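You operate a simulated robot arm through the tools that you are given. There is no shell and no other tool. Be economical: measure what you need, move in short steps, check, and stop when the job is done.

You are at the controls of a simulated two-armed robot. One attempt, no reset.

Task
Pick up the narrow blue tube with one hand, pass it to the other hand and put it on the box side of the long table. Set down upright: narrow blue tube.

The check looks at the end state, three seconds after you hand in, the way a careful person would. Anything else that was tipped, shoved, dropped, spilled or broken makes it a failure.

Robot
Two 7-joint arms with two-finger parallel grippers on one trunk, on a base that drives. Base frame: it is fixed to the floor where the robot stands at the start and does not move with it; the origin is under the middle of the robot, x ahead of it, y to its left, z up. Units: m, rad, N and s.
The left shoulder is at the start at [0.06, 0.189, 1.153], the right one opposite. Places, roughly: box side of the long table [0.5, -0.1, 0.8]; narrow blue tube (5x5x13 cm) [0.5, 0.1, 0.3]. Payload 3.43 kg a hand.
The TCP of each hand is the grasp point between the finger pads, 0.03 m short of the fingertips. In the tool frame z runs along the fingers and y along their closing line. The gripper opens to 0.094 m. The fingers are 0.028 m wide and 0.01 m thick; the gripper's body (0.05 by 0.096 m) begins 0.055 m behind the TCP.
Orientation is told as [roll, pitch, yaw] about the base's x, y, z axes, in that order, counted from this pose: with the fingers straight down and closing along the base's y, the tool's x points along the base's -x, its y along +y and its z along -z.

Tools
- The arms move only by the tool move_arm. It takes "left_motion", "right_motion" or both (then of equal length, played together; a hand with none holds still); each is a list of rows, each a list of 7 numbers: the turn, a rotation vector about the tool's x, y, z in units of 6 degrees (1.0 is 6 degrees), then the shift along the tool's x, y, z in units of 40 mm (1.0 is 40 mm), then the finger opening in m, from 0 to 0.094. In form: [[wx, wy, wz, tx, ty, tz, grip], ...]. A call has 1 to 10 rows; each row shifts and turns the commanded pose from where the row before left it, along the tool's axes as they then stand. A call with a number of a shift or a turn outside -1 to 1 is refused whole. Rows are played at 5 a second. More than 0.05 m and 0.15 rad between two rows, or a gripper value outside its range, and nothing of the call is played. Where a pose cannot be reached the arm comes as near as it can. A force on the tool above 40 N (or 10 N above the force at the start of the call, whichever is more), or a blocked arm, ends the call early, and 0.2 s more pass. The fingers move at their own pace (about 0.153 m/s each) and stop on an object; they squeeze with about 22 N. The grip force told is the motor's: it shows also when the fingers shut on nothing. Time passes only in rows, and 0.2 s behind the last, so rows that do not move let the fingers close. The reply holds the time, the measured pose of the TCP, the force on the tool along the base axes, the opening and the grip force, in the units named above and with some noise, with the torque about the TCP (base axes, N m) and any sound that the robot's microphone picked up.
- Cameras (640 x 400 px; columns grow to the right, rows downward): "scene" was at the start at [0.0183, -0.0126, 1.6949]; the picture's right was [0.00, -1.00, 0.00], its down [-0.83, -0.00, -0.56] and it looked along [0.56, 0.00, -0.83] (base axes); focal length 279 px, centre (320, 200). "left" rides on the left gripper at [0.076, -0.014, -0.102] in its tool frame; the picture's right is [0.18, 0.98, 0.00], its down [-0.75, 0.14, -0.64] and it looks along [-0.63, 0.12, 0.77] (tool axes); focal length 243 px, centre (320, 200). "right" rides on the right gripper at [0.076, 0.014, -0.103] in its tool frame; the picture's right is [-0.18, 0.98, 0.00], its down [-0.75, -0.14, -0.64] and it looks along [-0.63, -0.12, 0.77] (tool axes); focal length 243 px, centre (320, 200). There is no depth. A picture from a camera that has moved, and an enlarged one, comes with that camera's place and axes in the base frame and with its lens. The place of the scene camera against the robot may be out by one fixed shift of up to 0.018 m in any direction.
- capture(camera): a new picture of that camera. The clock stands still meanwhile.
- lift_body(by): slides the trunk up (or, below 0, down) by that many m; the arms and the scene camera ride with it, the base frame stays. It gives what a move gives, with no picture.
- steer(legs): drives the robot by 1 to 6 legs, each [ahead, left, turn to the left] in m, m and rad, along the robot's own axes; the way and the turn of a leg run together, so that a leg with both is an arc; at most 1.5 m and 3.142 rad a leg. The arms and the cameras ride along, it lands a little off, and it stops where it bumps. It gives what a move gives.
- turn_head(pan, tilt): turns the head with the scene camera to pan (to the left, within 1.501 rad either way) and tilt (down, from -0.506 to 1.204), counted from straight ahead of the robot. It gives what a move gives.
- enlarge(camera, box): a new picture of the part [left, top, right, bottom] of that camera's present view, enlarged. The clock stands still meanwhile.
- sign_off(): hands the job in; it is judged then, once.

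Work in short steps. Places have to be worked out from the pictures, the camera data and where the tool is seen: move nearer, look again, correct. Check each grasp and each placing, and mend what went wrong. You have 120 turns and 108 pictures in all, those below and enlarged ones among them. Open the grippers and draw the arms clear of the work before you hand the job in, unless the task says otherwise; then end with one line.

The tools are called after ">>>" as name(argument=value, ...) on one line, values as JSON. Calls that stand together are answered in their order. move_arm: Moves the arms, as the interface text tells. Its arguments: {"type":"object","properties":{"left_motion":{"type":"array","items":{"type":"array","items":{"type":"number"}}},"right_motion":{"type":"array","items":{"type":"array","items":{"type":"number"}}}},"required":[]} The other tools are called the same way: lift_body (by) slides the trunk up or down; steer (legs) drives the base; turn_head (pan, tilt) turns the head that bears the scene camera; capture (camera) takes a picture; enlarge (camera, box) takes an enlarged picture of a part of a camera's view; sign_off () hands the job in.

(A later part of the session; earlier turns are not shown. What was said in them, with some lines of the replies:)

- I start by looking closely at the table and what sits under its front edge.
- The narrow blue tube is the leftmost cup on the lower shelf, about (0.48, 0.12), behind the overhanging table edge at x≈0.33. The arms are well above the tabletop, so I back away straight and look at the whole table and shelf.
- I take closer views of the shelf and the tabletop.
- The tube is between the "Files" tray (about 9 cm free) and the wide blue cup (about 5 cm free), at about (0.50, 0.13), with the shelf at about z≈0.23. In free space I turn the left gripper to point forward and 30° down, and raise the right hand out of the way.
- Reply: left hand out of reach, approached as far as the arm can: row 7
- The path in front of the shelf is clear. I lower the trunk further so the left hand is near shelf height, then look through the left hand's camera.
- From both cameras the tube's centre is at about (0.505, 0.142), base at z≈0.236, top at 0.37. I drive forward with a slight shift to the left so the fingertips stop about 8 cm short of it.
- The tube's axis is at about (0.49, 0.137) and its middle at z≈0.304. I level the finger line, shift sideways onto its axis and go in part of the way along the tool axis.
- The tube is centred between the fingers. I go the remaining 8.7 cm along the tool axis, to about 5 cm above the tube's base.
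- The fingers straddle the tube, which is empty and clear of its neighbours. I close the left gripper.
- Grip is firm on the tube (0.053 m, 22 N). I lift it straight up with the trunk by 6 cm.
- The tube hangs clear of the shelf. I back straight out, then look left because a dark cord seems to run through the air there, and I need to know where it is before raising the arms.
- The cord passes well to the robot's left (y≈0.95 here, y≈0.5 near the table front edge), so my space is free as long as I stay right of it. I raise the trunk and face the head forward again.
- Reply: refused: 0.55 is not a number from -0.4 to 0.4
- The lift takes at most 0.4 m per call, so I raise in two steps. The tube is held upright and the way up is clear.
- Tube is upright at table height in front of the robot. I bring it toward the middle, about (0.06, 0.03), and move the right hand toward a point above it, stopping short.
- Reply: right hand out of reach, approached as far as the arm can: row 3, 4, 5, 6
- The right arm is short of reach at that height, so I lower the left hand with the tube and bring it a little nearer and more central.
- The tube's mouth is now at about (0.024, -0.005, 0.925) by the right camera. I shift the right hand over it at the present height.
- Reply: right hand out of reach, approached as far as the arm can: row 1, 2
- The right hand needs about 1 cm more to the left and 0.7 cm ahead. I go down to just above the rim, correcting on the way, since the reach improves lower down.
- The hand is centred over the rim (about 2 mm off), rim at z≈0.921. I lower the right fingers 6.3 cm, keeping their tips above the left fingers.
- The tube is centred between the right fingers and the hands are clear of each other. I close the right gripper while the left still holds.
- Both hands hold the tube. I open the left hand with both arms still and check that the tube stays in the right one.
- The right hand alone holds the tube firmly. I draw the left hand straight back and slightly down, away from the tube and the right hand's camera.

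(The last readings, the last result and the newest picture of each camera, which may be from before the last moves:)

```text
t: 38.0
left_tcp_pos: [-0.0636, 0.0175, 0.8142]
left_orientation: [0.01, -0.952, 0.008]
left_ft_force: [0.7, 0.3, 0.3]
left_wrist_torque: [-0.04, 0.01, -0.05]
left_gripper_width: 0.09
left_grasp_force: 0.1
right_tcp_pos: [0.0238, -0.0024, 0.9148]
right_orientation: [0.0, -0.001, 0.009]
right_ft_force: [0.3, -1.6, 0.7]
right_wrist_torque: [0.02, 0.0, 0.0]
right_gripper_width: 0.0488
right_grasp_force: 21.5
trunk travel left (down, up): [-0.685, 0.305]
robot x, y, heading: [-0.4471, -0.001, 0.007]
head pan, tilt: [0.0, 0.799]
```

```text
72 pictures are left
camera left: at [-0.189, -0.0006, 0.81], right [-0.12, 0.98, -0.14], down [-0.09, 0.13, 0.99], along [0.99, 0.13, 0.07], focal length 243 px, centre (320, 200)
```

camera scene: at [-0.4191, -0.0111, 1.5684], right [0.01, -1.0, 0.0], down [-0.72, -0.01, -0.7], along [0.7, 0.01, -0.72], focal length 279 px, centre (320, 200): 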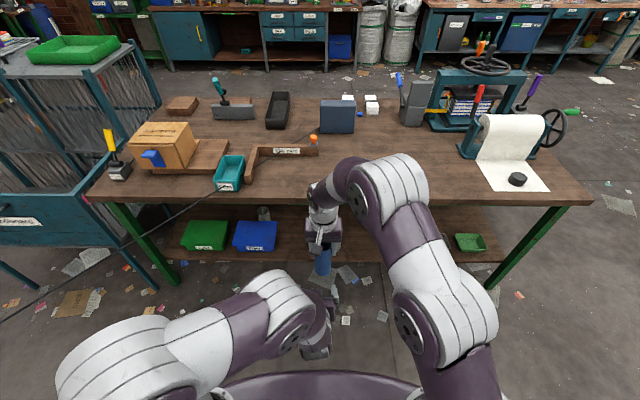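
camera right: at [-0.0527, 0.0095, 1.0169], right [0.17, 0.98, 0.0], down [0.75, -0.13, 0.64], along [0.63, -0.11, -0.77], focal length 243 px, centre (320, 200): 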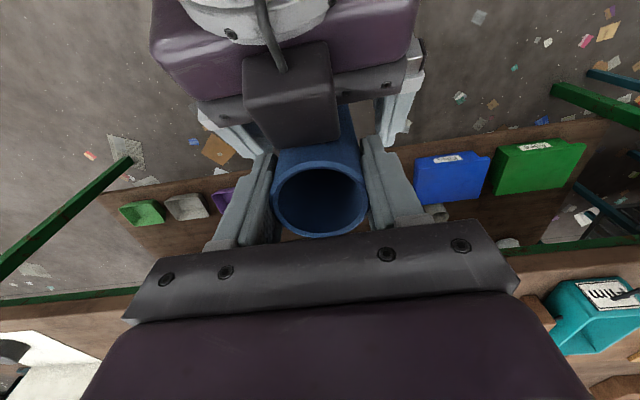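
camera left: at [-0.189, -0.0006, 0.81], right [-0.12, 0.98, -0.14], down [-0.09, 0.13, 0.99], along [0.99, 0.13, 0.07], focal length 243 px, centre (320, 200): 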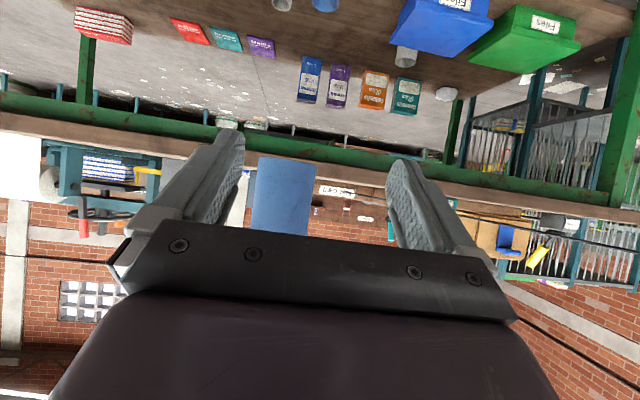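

The left hand is free of the tube. I move it to the left and up so it will stay above the tabletop later.

>>> move_arm(left_motion=[[0, 0, 0, 0, 1, 0, 0.09], [0, 0, 0, 0, 1, 0, 0.09], [0, 0, 0, -0.75, 0.3, -0.53, 0.09], [0, 0, 0, -0.75, 0.3, -0.53, 0.09], [0, 0, 0, -0.75, 0.3, -0.53, 0.09], [0, 0, 0, -0.75, 0.3, -0.53, 0.09], [0, 0, 0, 0, 0, 0, 0.09]])

>>> lift_body(by=0.2)

>>> capture(camera="scene")

```text
t: 39.6
left_tcp_pos: [-0.0385, 0.1125, 0.9849]
left_orientation: [0.002, -0.955, 0.012]
left_ft_force: [0.9, 0.1, -0.3]
left_wrist_torque: [0.03, -0.03, 0.02]
left_gripper_width: 0.0897
left_grasp_force: 0.1
left hand out of reach, approached as far as the arm can: row 1, 2
right_tcp_pos: [0.0245, -0.0039, 0.9147]
right_orientation: [0.002, 0.0, 0.009]
right_ft_force: [-0.1, 0.3, 0.3]
right_wrist_torque: [0.01, -0.01, 0.01]
right_gripper_width: 0.0489
right_grasp_force: 21.8
trunk travel left (down, up): [-0.685, 0.305]
robot x, y, heading: [-0.4493, 0.0053, 0.011]
head pan, tilt: [0.0, 0.799]
```

```text
t: 41.8
left_tcp_pos: [-0.0393, 0.1144, 1.184]
left_orientation: [0.003, -0.954, 0.012]
left_ft_force: [-0.7, 0.0, -0.4]
left_wrist_torque: [0.0, 0.0, 0.0]
left_gripper_width: 0.0899
left_grasp_force: 0.1
right_tcp_pos: [0.0239, -0.0039, 1.1142]
right_orientation: [-0.001, -0.001, 0.008]
right_ft_force: [-0.6, -0.7, 0.0]
right_wrist_torque: [0.0, 0.0, -0.02]
right_gripper_width: 0.0486
right_grasp_force: 22.0
trunk travel left (down, up): [-0.885, 0.105]
robot x, y, heading: [-0.4459, 0.0013, 0.009]
head pan, tilt: [0.0, 0.799]
```

```text
71 pictures are left
camera scene: at [-0.4195, -0.0118, 1.7684], right [0.01, -1.0, 0.0], down [-0.72, -0.01, -0.7], along [0.7, 0.01, -0.72], focal length 279 px, centre (320, 200)
```

scene: 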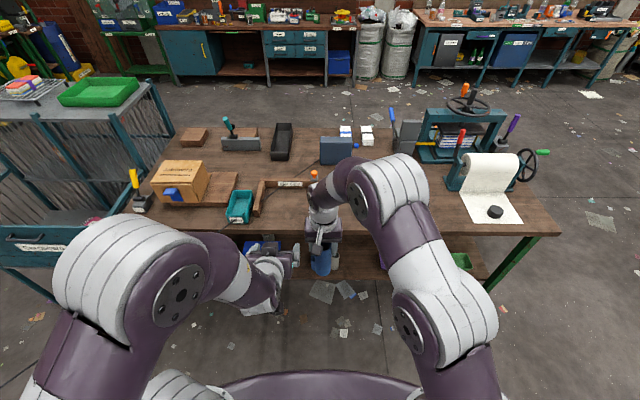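

Everything hangs high over table level. I drive forward and slightly right so the tube comes over the clear area at about (0.48, -0.1).

>>> steer(legs=[[0.455, -0.1, -0.009]])

>>> capture(camera="scene")

>>> capture(camera="right")

>>> capture(camera="left")

```text
t: 44.6
left_tcp_pos: [0.4044, 0.0123, 1.185]
left_orientation: [0.003, -0.954, 0.005]
left_ft_force: [0.1, -0.5, -1.1]
left_wrist_torque: [0.02, 0.03, 0.0]
left_gripper_width: 0.0899
left_grasp_force: 0.1
right_tcp_pos: [0.4669, -0.1046, 1.1142]
right_orientation: [-0.002, 0.001, 0.0]
right_ft_force: [-0.7, -0.4, -0.1]
right_wrist_torque: [0.01, -0.02, -0.06]
right_gripper_width: 0.0488
right_grasp_force: 22.2
trunk travel left (down, up): [-0.885, 0.105]
robot x, y, heading: [-0.0017, -0.099, -0.0]
head pan, tilt: [0.0, 0.799]
```

```text
70 pictures are left
camera scene: at [0.0229, -0.1088, 1.7684], right [0.0, -1.0, 0.0], down [-0.72, 0.0, -0.7], along [0.7, 0.0, -0.72], focal length 279 px, centre (320, 200)
```

scene: 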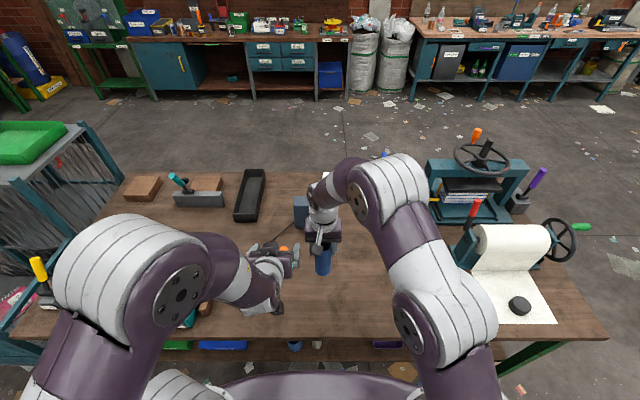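

```text
69 pictures are left
camera right: at [0.3903, -0.0911, 1.2173], right [0.18, 0.98, 0.0], down [0.75, -0.14, 0.64], along [0.63, -0.12, -0.77], focal length 243 px, centre (320, 200)
```

right: 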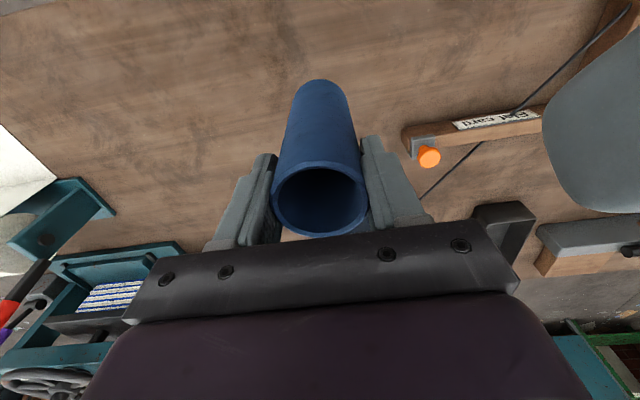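

```text
68 pictures are left
camera left: at [0.2795, -0.0027, 1.1806], right [-0.11, 0.98, -0.15], down [-0.09, 0.14, 0.99], along [0.99, 0.12, 0.07], focal length 243 px, centre (320, 200)
```

left: 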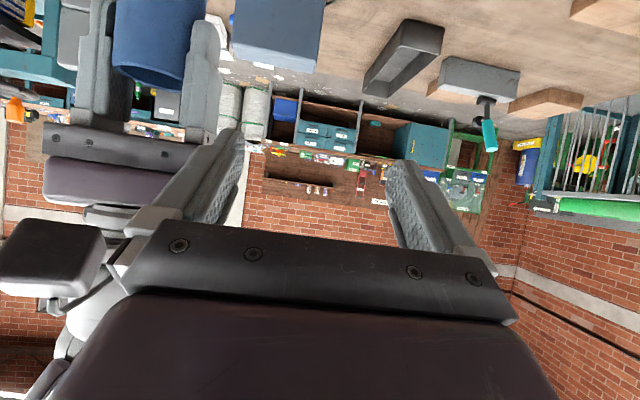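

The tube hangs vertically over bare tabletop, with nothing near it and the cord well away. I lower the trunk 15 cm, to a few centimetres above the table, and look.

>>> lift_body(by=-0.15)

>>> capture(camera="right")

>>> enlarge(camera="scene", box=[240, 180, 400, 320])

```text
t: 46.3
left_tcp_pos: [0.4057, 0.0125, 1.0349]
left_orientation: [0.001, -0.954, 0.004]
left_ft_force: [0.6, 0.2, 0.6]
left_wrist_torque: [0.03, 0.0, -0.01]
left_gripper_width: 0.0902
left_grasp_force: 0.1
right_tcp_pos: [0.4679, -0.1054, 0.9646]
right_orientation: [0.001, -0.001, 0.0]
right_ft_force: [0.4, -0.7, 0.1]
right_wrist_torque: [0.02, -0.02, -0.01]
right_gripper_width: 0.0489
right_grasp_force: 22.0
trunk travel left (down, up): [-0.735, 0.255]
robot x, y, heading: [-0.0068, -0.0967, -0.0]
head pan, tilt: [0.0, 0.799]
```

```text
67 pictures are left
camera right: at [0.3912, -0.0913, 1.067], right [0.18, 0.98, 0.0], down [0.75, -0.14, 0.64], along [0.63, -0.12, -0.77], focal length 243 px, centre (320, 200)
```

right: 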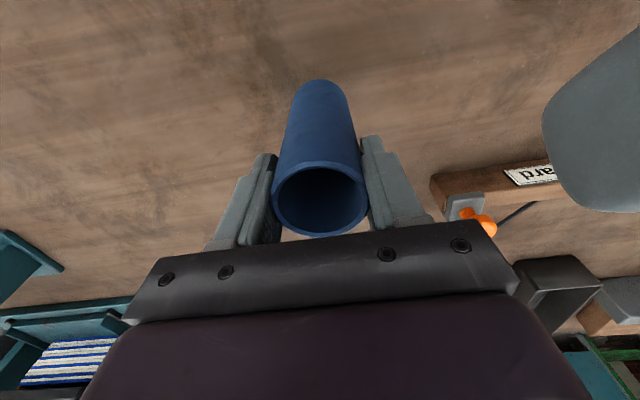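

```text
2.86 times, centred on (320, 250) of scene
camera zoom: at [0.0242, -0.1091, 1.6185], right [0.0, -1.0, 0.0], down [-0.72, 0.0, -0.7], along [0.7, 0.0, -0.72], focal length 796 px, centre (320, 57)
```

zoom: 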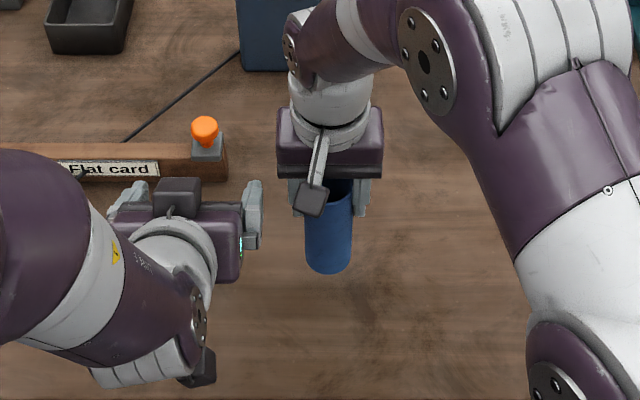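

The tube's base should be about 4 cm above the table. I lower the right hand 3 cm.

>>> move_arm(right_motion=[[0, 0, 0, 0, 0, 0.4, 0], [0, 0, 0, 0, 0, 0.35, 0], [0, 0, 0, 0, 0, 0, 0]])

>>> capture(camera="right")

>>> enlarge(camera="scene", box=[240, 180, 400, 320])

```text
t: 47.1
left_tcp_pos: [0.4071, 0.0127, 1.034]
left_orientation: [0.001, -0.956, 0.003]
left_ft_force: [0.1, 0.2, -0.3]
left_wrist_torque: [0.01, 0.01, 0.02]
left_gripper_width: 0.09
left_grasp_force: 0.0
right_tcp_pos: [0.4679, -0.107, 0.9343]
right_orientation: [-0.002, 0.001, 0.0]
right_ft_force: [-0.5, -0.3, -0.7]
right_wrist_torque: [0.0, 0.0, 0.01]
right_gripper_width: 0.0488
right_grasp_force: 22.4
trunk travel left (down, up): [-0.735, 0.255]
robot x, y, heading: [-0.0046, -0.0989, -0.002]
head pan, tilt: [0.0, 0.799]
```

```text
65 pictures are left
camera right: at [0.3918, -0.0926, 1.0372], right [0.18, 0.98, 0.0], down [0.75, -0.14, 0.64], along [0.63, -0.12, -0.77], focal length 243 px, centre (320, 200)
```

right: 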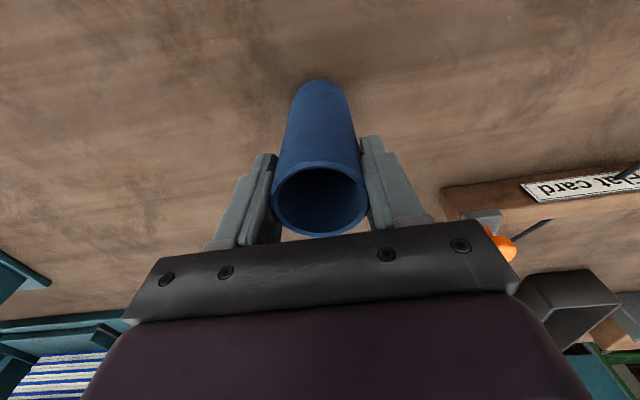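

```text
2.86 times, centred on (320, 250) of scene
camera zoom: at [0.024, -0.1091, 1.6184], right [0.0, -1.0, 0.0], down [-0.72, 0.0, -0.7], along [0.7, 0.0, -0.72], focal length 796 px, centre (320, 57)
```

zoom: 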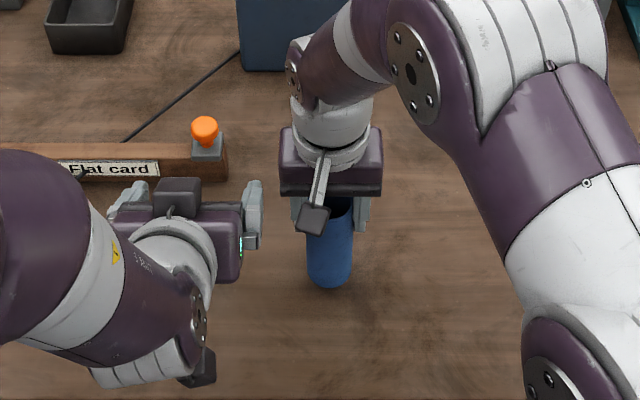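

No contact yet. I go down in millimetre steps, watching the vertical force.

>>> move_arm(right_motion=[[0, 0, 0, 0, 0, 0.1, 0], [0, 0, 0, 0, 0, 0.05, 0], [0, 0, 0, 0, 0, 0, 0]])

>>> move_arm(right_motion=[[0, 0, 0, 0, 0, 0.06, 0], [0, 0, 0, 0, 0, 0, 0]])

```text
t: 47.9
left_tcp_pos: [0.4076, 0.0132, 1.0334]
left_orientation: [0.002, -0.954, 0.004]
left_ft_force: [0.4, 0.1, -0.1]
left_wrist_torque: [0.0, 0.0, 0.0]
left_gripper_width: 0.0902
left_grasp_force: 0.0
right_tcp_pos: [0.4665, -0.1055, 0.9291]
right_orientation: [0.0, -0.001, 0.0]
right_ft_force: [-0.4, 0.0, 0.3]
right_wrist_torque: [-0.01, 0.01, 0.01]
right_gripper_width: 0.0489
right_grasp_force: 22.1
trunk travel left (down, up): [-0.735, 0.255]
robot x, y, heading: [-0.0055, -0.0952, -0.001]
head pan, tilt: [0.0, 0.799]
```

```text
t: 48.5
left_tcp_pos: [0.4066, 0.0125, 1.0358]
left_orientation: [0.001, -0.955, 0.002]
left_ft_force: [-0.5, -0.5, -0.3]
left_wrist_torque: [-0.02, 0.01, 0.0]
left_gripper_width: 0.0897
left_grasp_force: 0.0
right_tcp_pos: [0.4675, -0.107, 0.9258]
right_orientation: [0.001, 0.0, -0.001]
right_ft_force: [-0.6, -0.8, 0.0]
right_wrist_torque: [0.0, 0.0, -0.02]
right_gripper_width: 0.0492
right_grasp_force: 21.7
trunk travel left (down, up): [-0.735, 0.255]
robot x, y, heading: [-0.0056, -0.0956, 0.003]
head pan, tilt: [0.0, 0.799]
```

Still no contact at TCP z=0.926. I continue in small steps.

>>> move_arm(right_motion=[[0, 0, 0, 0, 0, 0.06, 0], [0, 0, 0, 0, 0, 0, 0]])

>>> move_arm(right_motion=[[0, 0, 0, 0, 0, 0.06, 0], [0, 0, 0, 0, 0, 0, 0]])

>>> capture(camera="left")

>>> enlarge(camera="scene", box=[270, 230, 370, 300])

```text
t: 49.1
left_tcp_pos: [0.4072, 0.0124, 1.0338]
left_orientation: [0.001, -0.956, 0.004]
left_ft_force: [0.0, -0.3, 0.3]
left_wrist_torque: [-0.02, -0.01, 0.0]
left_gripper_width: 0.0899
left_grasp_force: 0.1
right_tcp_pos: [0.467, -0.1047, 0.9232]
right_orientation: [0.001, -0.001, 0.0]
right_ft_force: [0.1, 0.9, 0.2]
right_wrist_torque: [0.0, 0.01, 0.03]
right_gripper_width: 0.0489
right_grasp_force: 21.8
trunk travel left (down, up): [-0.735, 0.255]
robot x, y, heading: [-0.0037, -0.0961, 0.001]
head pan, tilt: [0.0, 0.799]
```

```text
t: 49.7
left_tcp_pos: [0.4065, 0.0124, 1.0333]
left_orientation: [0.002, -0.954, 0.003]
left_ft_force: [-0.1, 0.6, 0.1]
left_wrist_torque: [0.0, -0.03, 0.03]
left_gripper_width: 0.0901
left_grasp_force: 0.0
right_tcp_pos: [0.4666, -0.1052, 0.9208]
right_orientation: [0.001, -0.001, -0.001]
right_ft_force: [0.2, -0.2, -0.3]
right_wrist_torque: [0.0, 0.0, -0.02]
right_gripper_width: 0.0489
right_grasp_force: 21.9
trunk travel left (down, up): [-0.735, 0.255]
robot x, y, heading: [-0.0066, -0.0943, 0.001]
head pan, tilt: [0.0, 0.799]
```

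```text
63 pictures are left
camera left: at [0.2802, -0.0029, 1.0304], right [-0.11, 0.98, -0.15], down [-0.09, 0.14, 0.99], along [0.99, 0.12, 0.07], focal length 243 px, centre (320, 200)
```

left: 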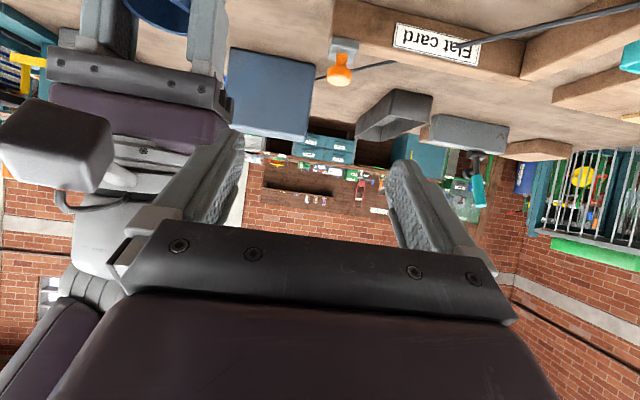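

```text
5.71 times, centred on (320, 265) of scene
camera zoom: at [0.0242, -0.1091, 1.6184], right [0.0, -1.0, 0.0], down [-0.72, 0.0, -0.7], along [0.7, 0.0, -0.72], focal length 1592 px, centre (320, -171)
```

zoom: 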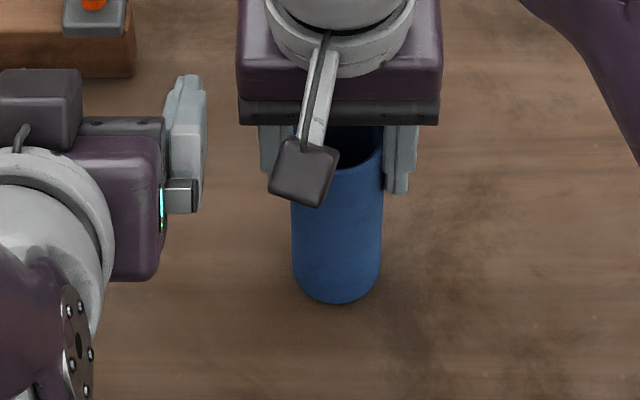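

Still just above. I continue down, a few 2–3 mm steps per call.

>>> move_arm(right_motion=[[0, 0, 0, 0, 0, 0.06, 0], [0, 0, 0, 0, 0, 0.06, 0], [0, 0, 0, 0, 0, 0, 0]])

>>> move_arm(right_motion=[[0, 0, 0, 0, 0, 0.06, 0], [0, 0, 0, 0, 0, 0, 0]])

```text
t: 50.5
left_tcp_pos: [0.4062, 0.0118, 1.0346]
left_orientation: [0.002, -0.955, 0.004]
left_ft_force: [-0.7, 0.7, 0.3]
left_wrist_torque: [0.01, 0.01, 0.01]
left_gripper_width: 0.0902
left_grasp_force: 0.0
right_tcp_pos: [0.4688, -0.1066, 0.9171]
right_orientation: [0.0, -0.002, -0.001]
right_ft_force: [-0.4, 0.0, 4.9]
right_wrist_torque: [0.08, -0.04, -0.01]
right_gripper_width: 0.0488
right_grasp_force: 22.0
trunk travel left (down, up): [-0.735, 0.255]
robot x, y, heading: [-0.0042, -0.0955, 0.004]
head pan, tilt: [0.0, 0.799]
```

```text
t: 51.1
left_tcp_pos: [0.4051, 0.0123, 1.0357]
left_orientation: [0.002, -0.957, 0.004]
left_ft_force: [0.1, -0.1, -0.5]
left_wrist_torque: [0.02, 0.02, 0.0]
left_gripper_width: 0.0898
left_grasp_force: 0.0
right_tcp_pos: [0.4675, -0.1069, 0.9159]
right_orientation: [0.001, -0.003, 0.001]
right_ft_force: [0.1, 0.5, 16.4]
right_wrist_torque: [0.41, -0.04, 0.06]
right_gripper_width: 0.0489
right_grasp_force: 21.7
trunk travel left (down, up): [-0.735, 0.255]
robot x, y, heading: [-0.0012, -0.0949, 0.003]
head pan, tilt: [0.0, 0.799]
```

Contact: the table now bears 16 N. I ease up by 2 mm to leave only light pressure, then open the right hand slowly.

>>> move_arm(right_motion=[[0, 0, 0, 0, 0, -0.05, 0], [0, 0, 0, 0, 0, 0, 0]])

>>> move_arm(right_motion=[[0, 0, 0, 0, 0, 0, 0.054], [0, 0, 0, 0, 0, 0, 0.062], [0, 0, 0, 0, 0, 0, 0.075], [0, 0, 0, 0, 0, 0, 0.09], [0, 0, 0, 0, 0, 0, 0.09]])

>>> capture(camera="right")

>>> enlarge(camera="scene", box=[270, 230, 370, 300])

```text
t: 51.7
left_tcp_pos: [0.4059, 0.0127, 1.0352]
left_orientation: [0.002, -0.956, 0.004]
left_ft_force: [0.1, -0.1, 0.6]
left_wrist_torque: [0.02, -0.02, 0.0]
left_gripper_width: 0.0901
left_grasp_force: 0.0
right_tcp_pos: [0.4677, -0.1064, 0.9159]
right_orientation: [-0.002, 0.001, -0.001]
right_ft_force: [0.2, 0.8, 1.7]
right_wrist_torque: [-0.02, -0.1, 0.0]
right_gripper_width: 0.0487
right_grasp_force: 21.8
trunk travel left (down, up): [-0.735, 0.255]
robot x, y, heading: [-0.0054, -0.0969, -0.0]
head pan, tilt: [0.0, 0.799]
```

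```text
t: 52.9
left_tcp_pos: [0.4057, 0.0135, 1.0333]
left_orientation: [0.001, -0.956, 0.003]
left_ft_force: [0.2, -1.3, 0.3]
left_wrist_torque: [-0.04, 0.0, 0.02]
left_gripper_width: 0.0901
left_grasp_force: 0.1
right_tcp_pos: [0.4689, -0.1055, 0.9161]
right_orientation: [0.0, 0.0, 0.0]
right_ft_force: [-0.3, 0.5, 0.6]
right_wrist_torque: [-0.02, 0.0, -0.01]
right_gripper_width: 0.0902
right_grasp_force: 0.1
trunk travel left (down, up): [-0.735, 0.255]
robot x, y, heading: [-0.0057, -0.0953, 0.007]
head pan, tilt: [0.0, 0.799]
```

```text
61 pictures are left
camera right: at [0.3923, -0.0923, 1.0188], right [0.18, 0.98, 0.0], down [0.75, -0.14, 0.64], along [0.63, -0.12, -0.77], focal length 243 px, centre (320, 200)
```

right: 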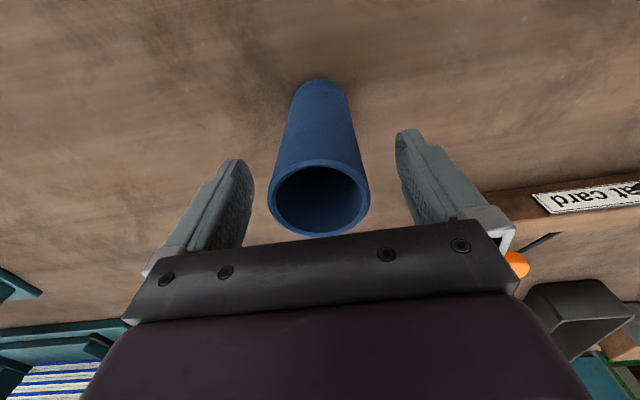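

```text
5.71 times, centred on (320, 265) of scene
camera zoom: at [0.0242, -0.1091, 1.6184], right [0.0, -1.0, 0.0], down [-0.72, 0.0, -0.7], along [0.7, 0.0, -0.72], focal length 1592 px, centre (320, -171)
```

zoom: 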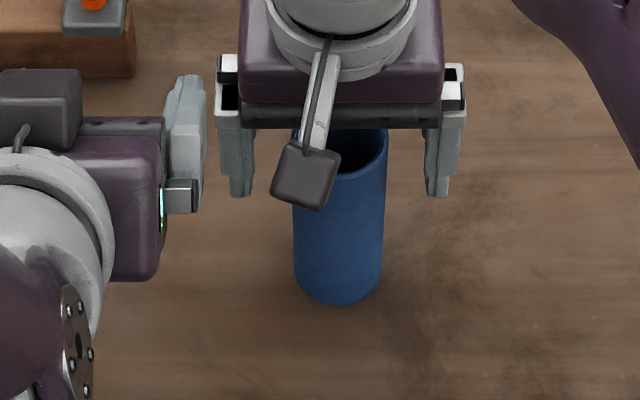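

The tube stands free and upright. I lift both hands straight up with the trunk, then look.

>>> lift_body(by=0.2)

>>> steer(legs=[[-0.4, 0, 0]])

>>> capture(camera="scene")

```text
t: 55.1
left_tcp_pos: [0.4065, 0.0142, 1.2352]
left_orientation: [0.002, -0.954, 0.002]
left_ft_force: [-1.0, 0.2, -0.1]
left_wrist_torque: [0.0, -0.04, 0.01]
left_gripper_width: 0.0899
left_grasp_force: 0.1
right_tcp_pos: [0.4687, -0.1065, 1.116]
right_orientation: [0.002, 0.001, 0.0]
right_ft_force: [0.3, -1.2, -0.5]
right_wrist_torque: [0.02, -0.02, 0.03]
right_gripper_width: 0.0901
right_grasp_force: 0.0
trunk travel left (down, up): [-0.935, 0.055]
robot x, y, heading: [-0.0042, -0.0963, 0.001]
head pan, tilt: [0.0, 0.799]
```

```text
t: 57.6
left_tcp_pos: [0.0063, 0.014, 1.2338]
left_orientation: [0.002, -0.953, 0.01]
left_ft_force: [-0.3, 0.7, -0.3]
left_wrist_torque: [0.01, -0.01, 0.03]
left_gripper_width: 0.09
left_grasp_force: 0.1
right_tcp_pos: [0.0693, -0.1043, 1.1159]
right_orientation: [-0.001, 0.002, 0.006]
right_ft_force: [-0.1, 0.2, -0.5]
right_wrist_torque: [-0.03, 0.01, -0.02]
right_gripper_width: 0.0904
right_grasp_force: 0.0
trunk travel left (down, up): [-0.935, 0.055]
robot x, y, heading: [-0.4049, -0.0994, 0.004]
head pan, tilt: [0.0, 0.799]
```

```text
59 pictures are left
camera scene: at [-0.3738, -0.1104, 1.8184], right [0.01, -1.0, 0.0], down [-0.72, -0.01, -0.7], along [0.7, 0.01, -0.72], focal length 279 px, centre (320, 200)
```

scene: 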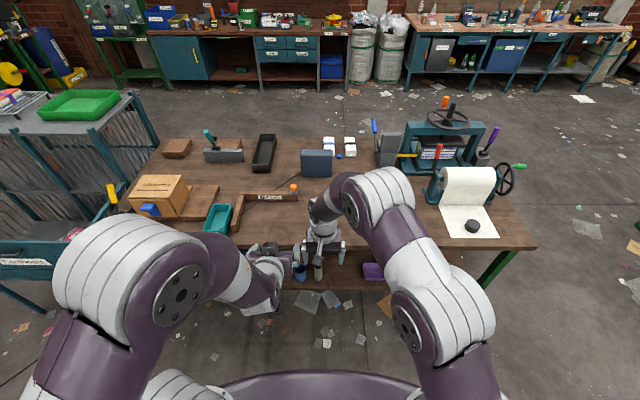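

The right arm blocks the head's view of the tube, so I check with the right hand's camera and look a bit to the side.

>>> move_arm(right_motion=[[0, 0, 0, 0.5, -1, 0, 0.09], [0, 0, 0, 0.5, -1, 0, 0.09], [0, 0, 0, 0.5, -1, 0, 0.09], [0, 0, 0, 0.5, -1, 0, 0.09], [0, 0, 0, 0, 0, 0, 0.09]])

>>> capture(camera="scene")

>>> enlarge(camera="scene", box=[200, 130, 420, 300])

```text
t: 58.8
left_tcp_pos: [0.0065, 0.0143, 1.2342]
left_orientation: [0.0, -0.953, 0.011]
left_ft_force: [-0.6, 0.5, 0.7]
left_wrist_torque: [0.01, 0.02, -0.03]
left_gripper_width: 0.0899
left_grasp_force: 0.1
right_tcp_pos: [-0.0101, -0.2645, 1.1159]
right_orientation: [-0.001, -0.001, 0.006]
right_ft_force: [0.8, -0.7, -0.4]
right_wrist_torque: [-0.02, -0.01, -0.03]
right_gripper_width: 0.0901
right_grasp_force: 0.0
trunk travel left (down, up): [-0.935, 0.055]
robot x, y, heading: [-0.402, -0.0976, 0.007]
head pan, tilt: [0.0, 0.799]
```

```text
58 pictures are left
camera scene: at [-0.3749, -0.1098, 1.8184], right [0.01, -1.0, 0.0], down [-0.72, -0.01, -0.7], along [0.7, 0.0, -0.72], focal length 279 px, centre (320, 200)
```

scene: 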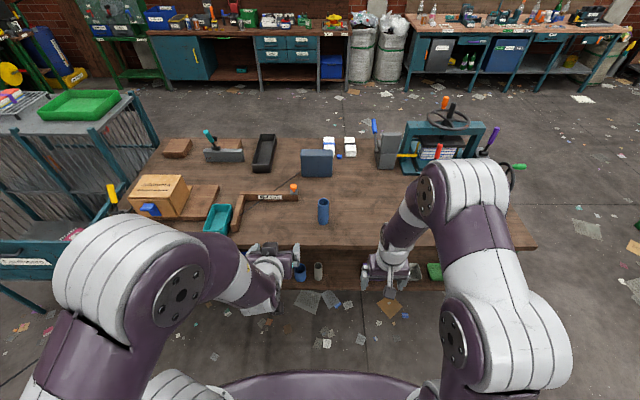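

```text
2.35 times, centred on (310, 215) of scene
camera zoom: at [-0.3749, -0.1098, 1.8184], right [0.01, -1.0, 0.0], down [-0.72, -0.01, -0.7], along [0.7, 0.0, -0.72], focal length 656 px, centre (344, 165)
```

zoom: 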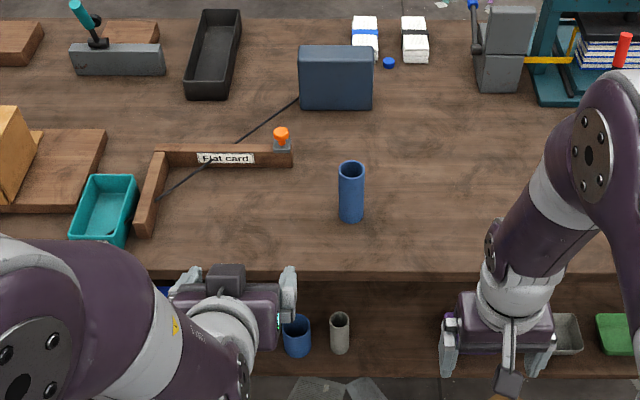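

The tube stands upright at about (0.47, -0.105), close to the given place, with the other things as they were, both grippers open and the arms clear. I hand in.

>>> sign_off()

```text
The job is handed in.
```

The narrow blue tube was picked up with the left hand, passed to the right hand, and set down upright on the long table at about (0.47, -0.105). I took the box side from the place you gave, because nothing on the table marks it. In the last picture the other things stood as before.
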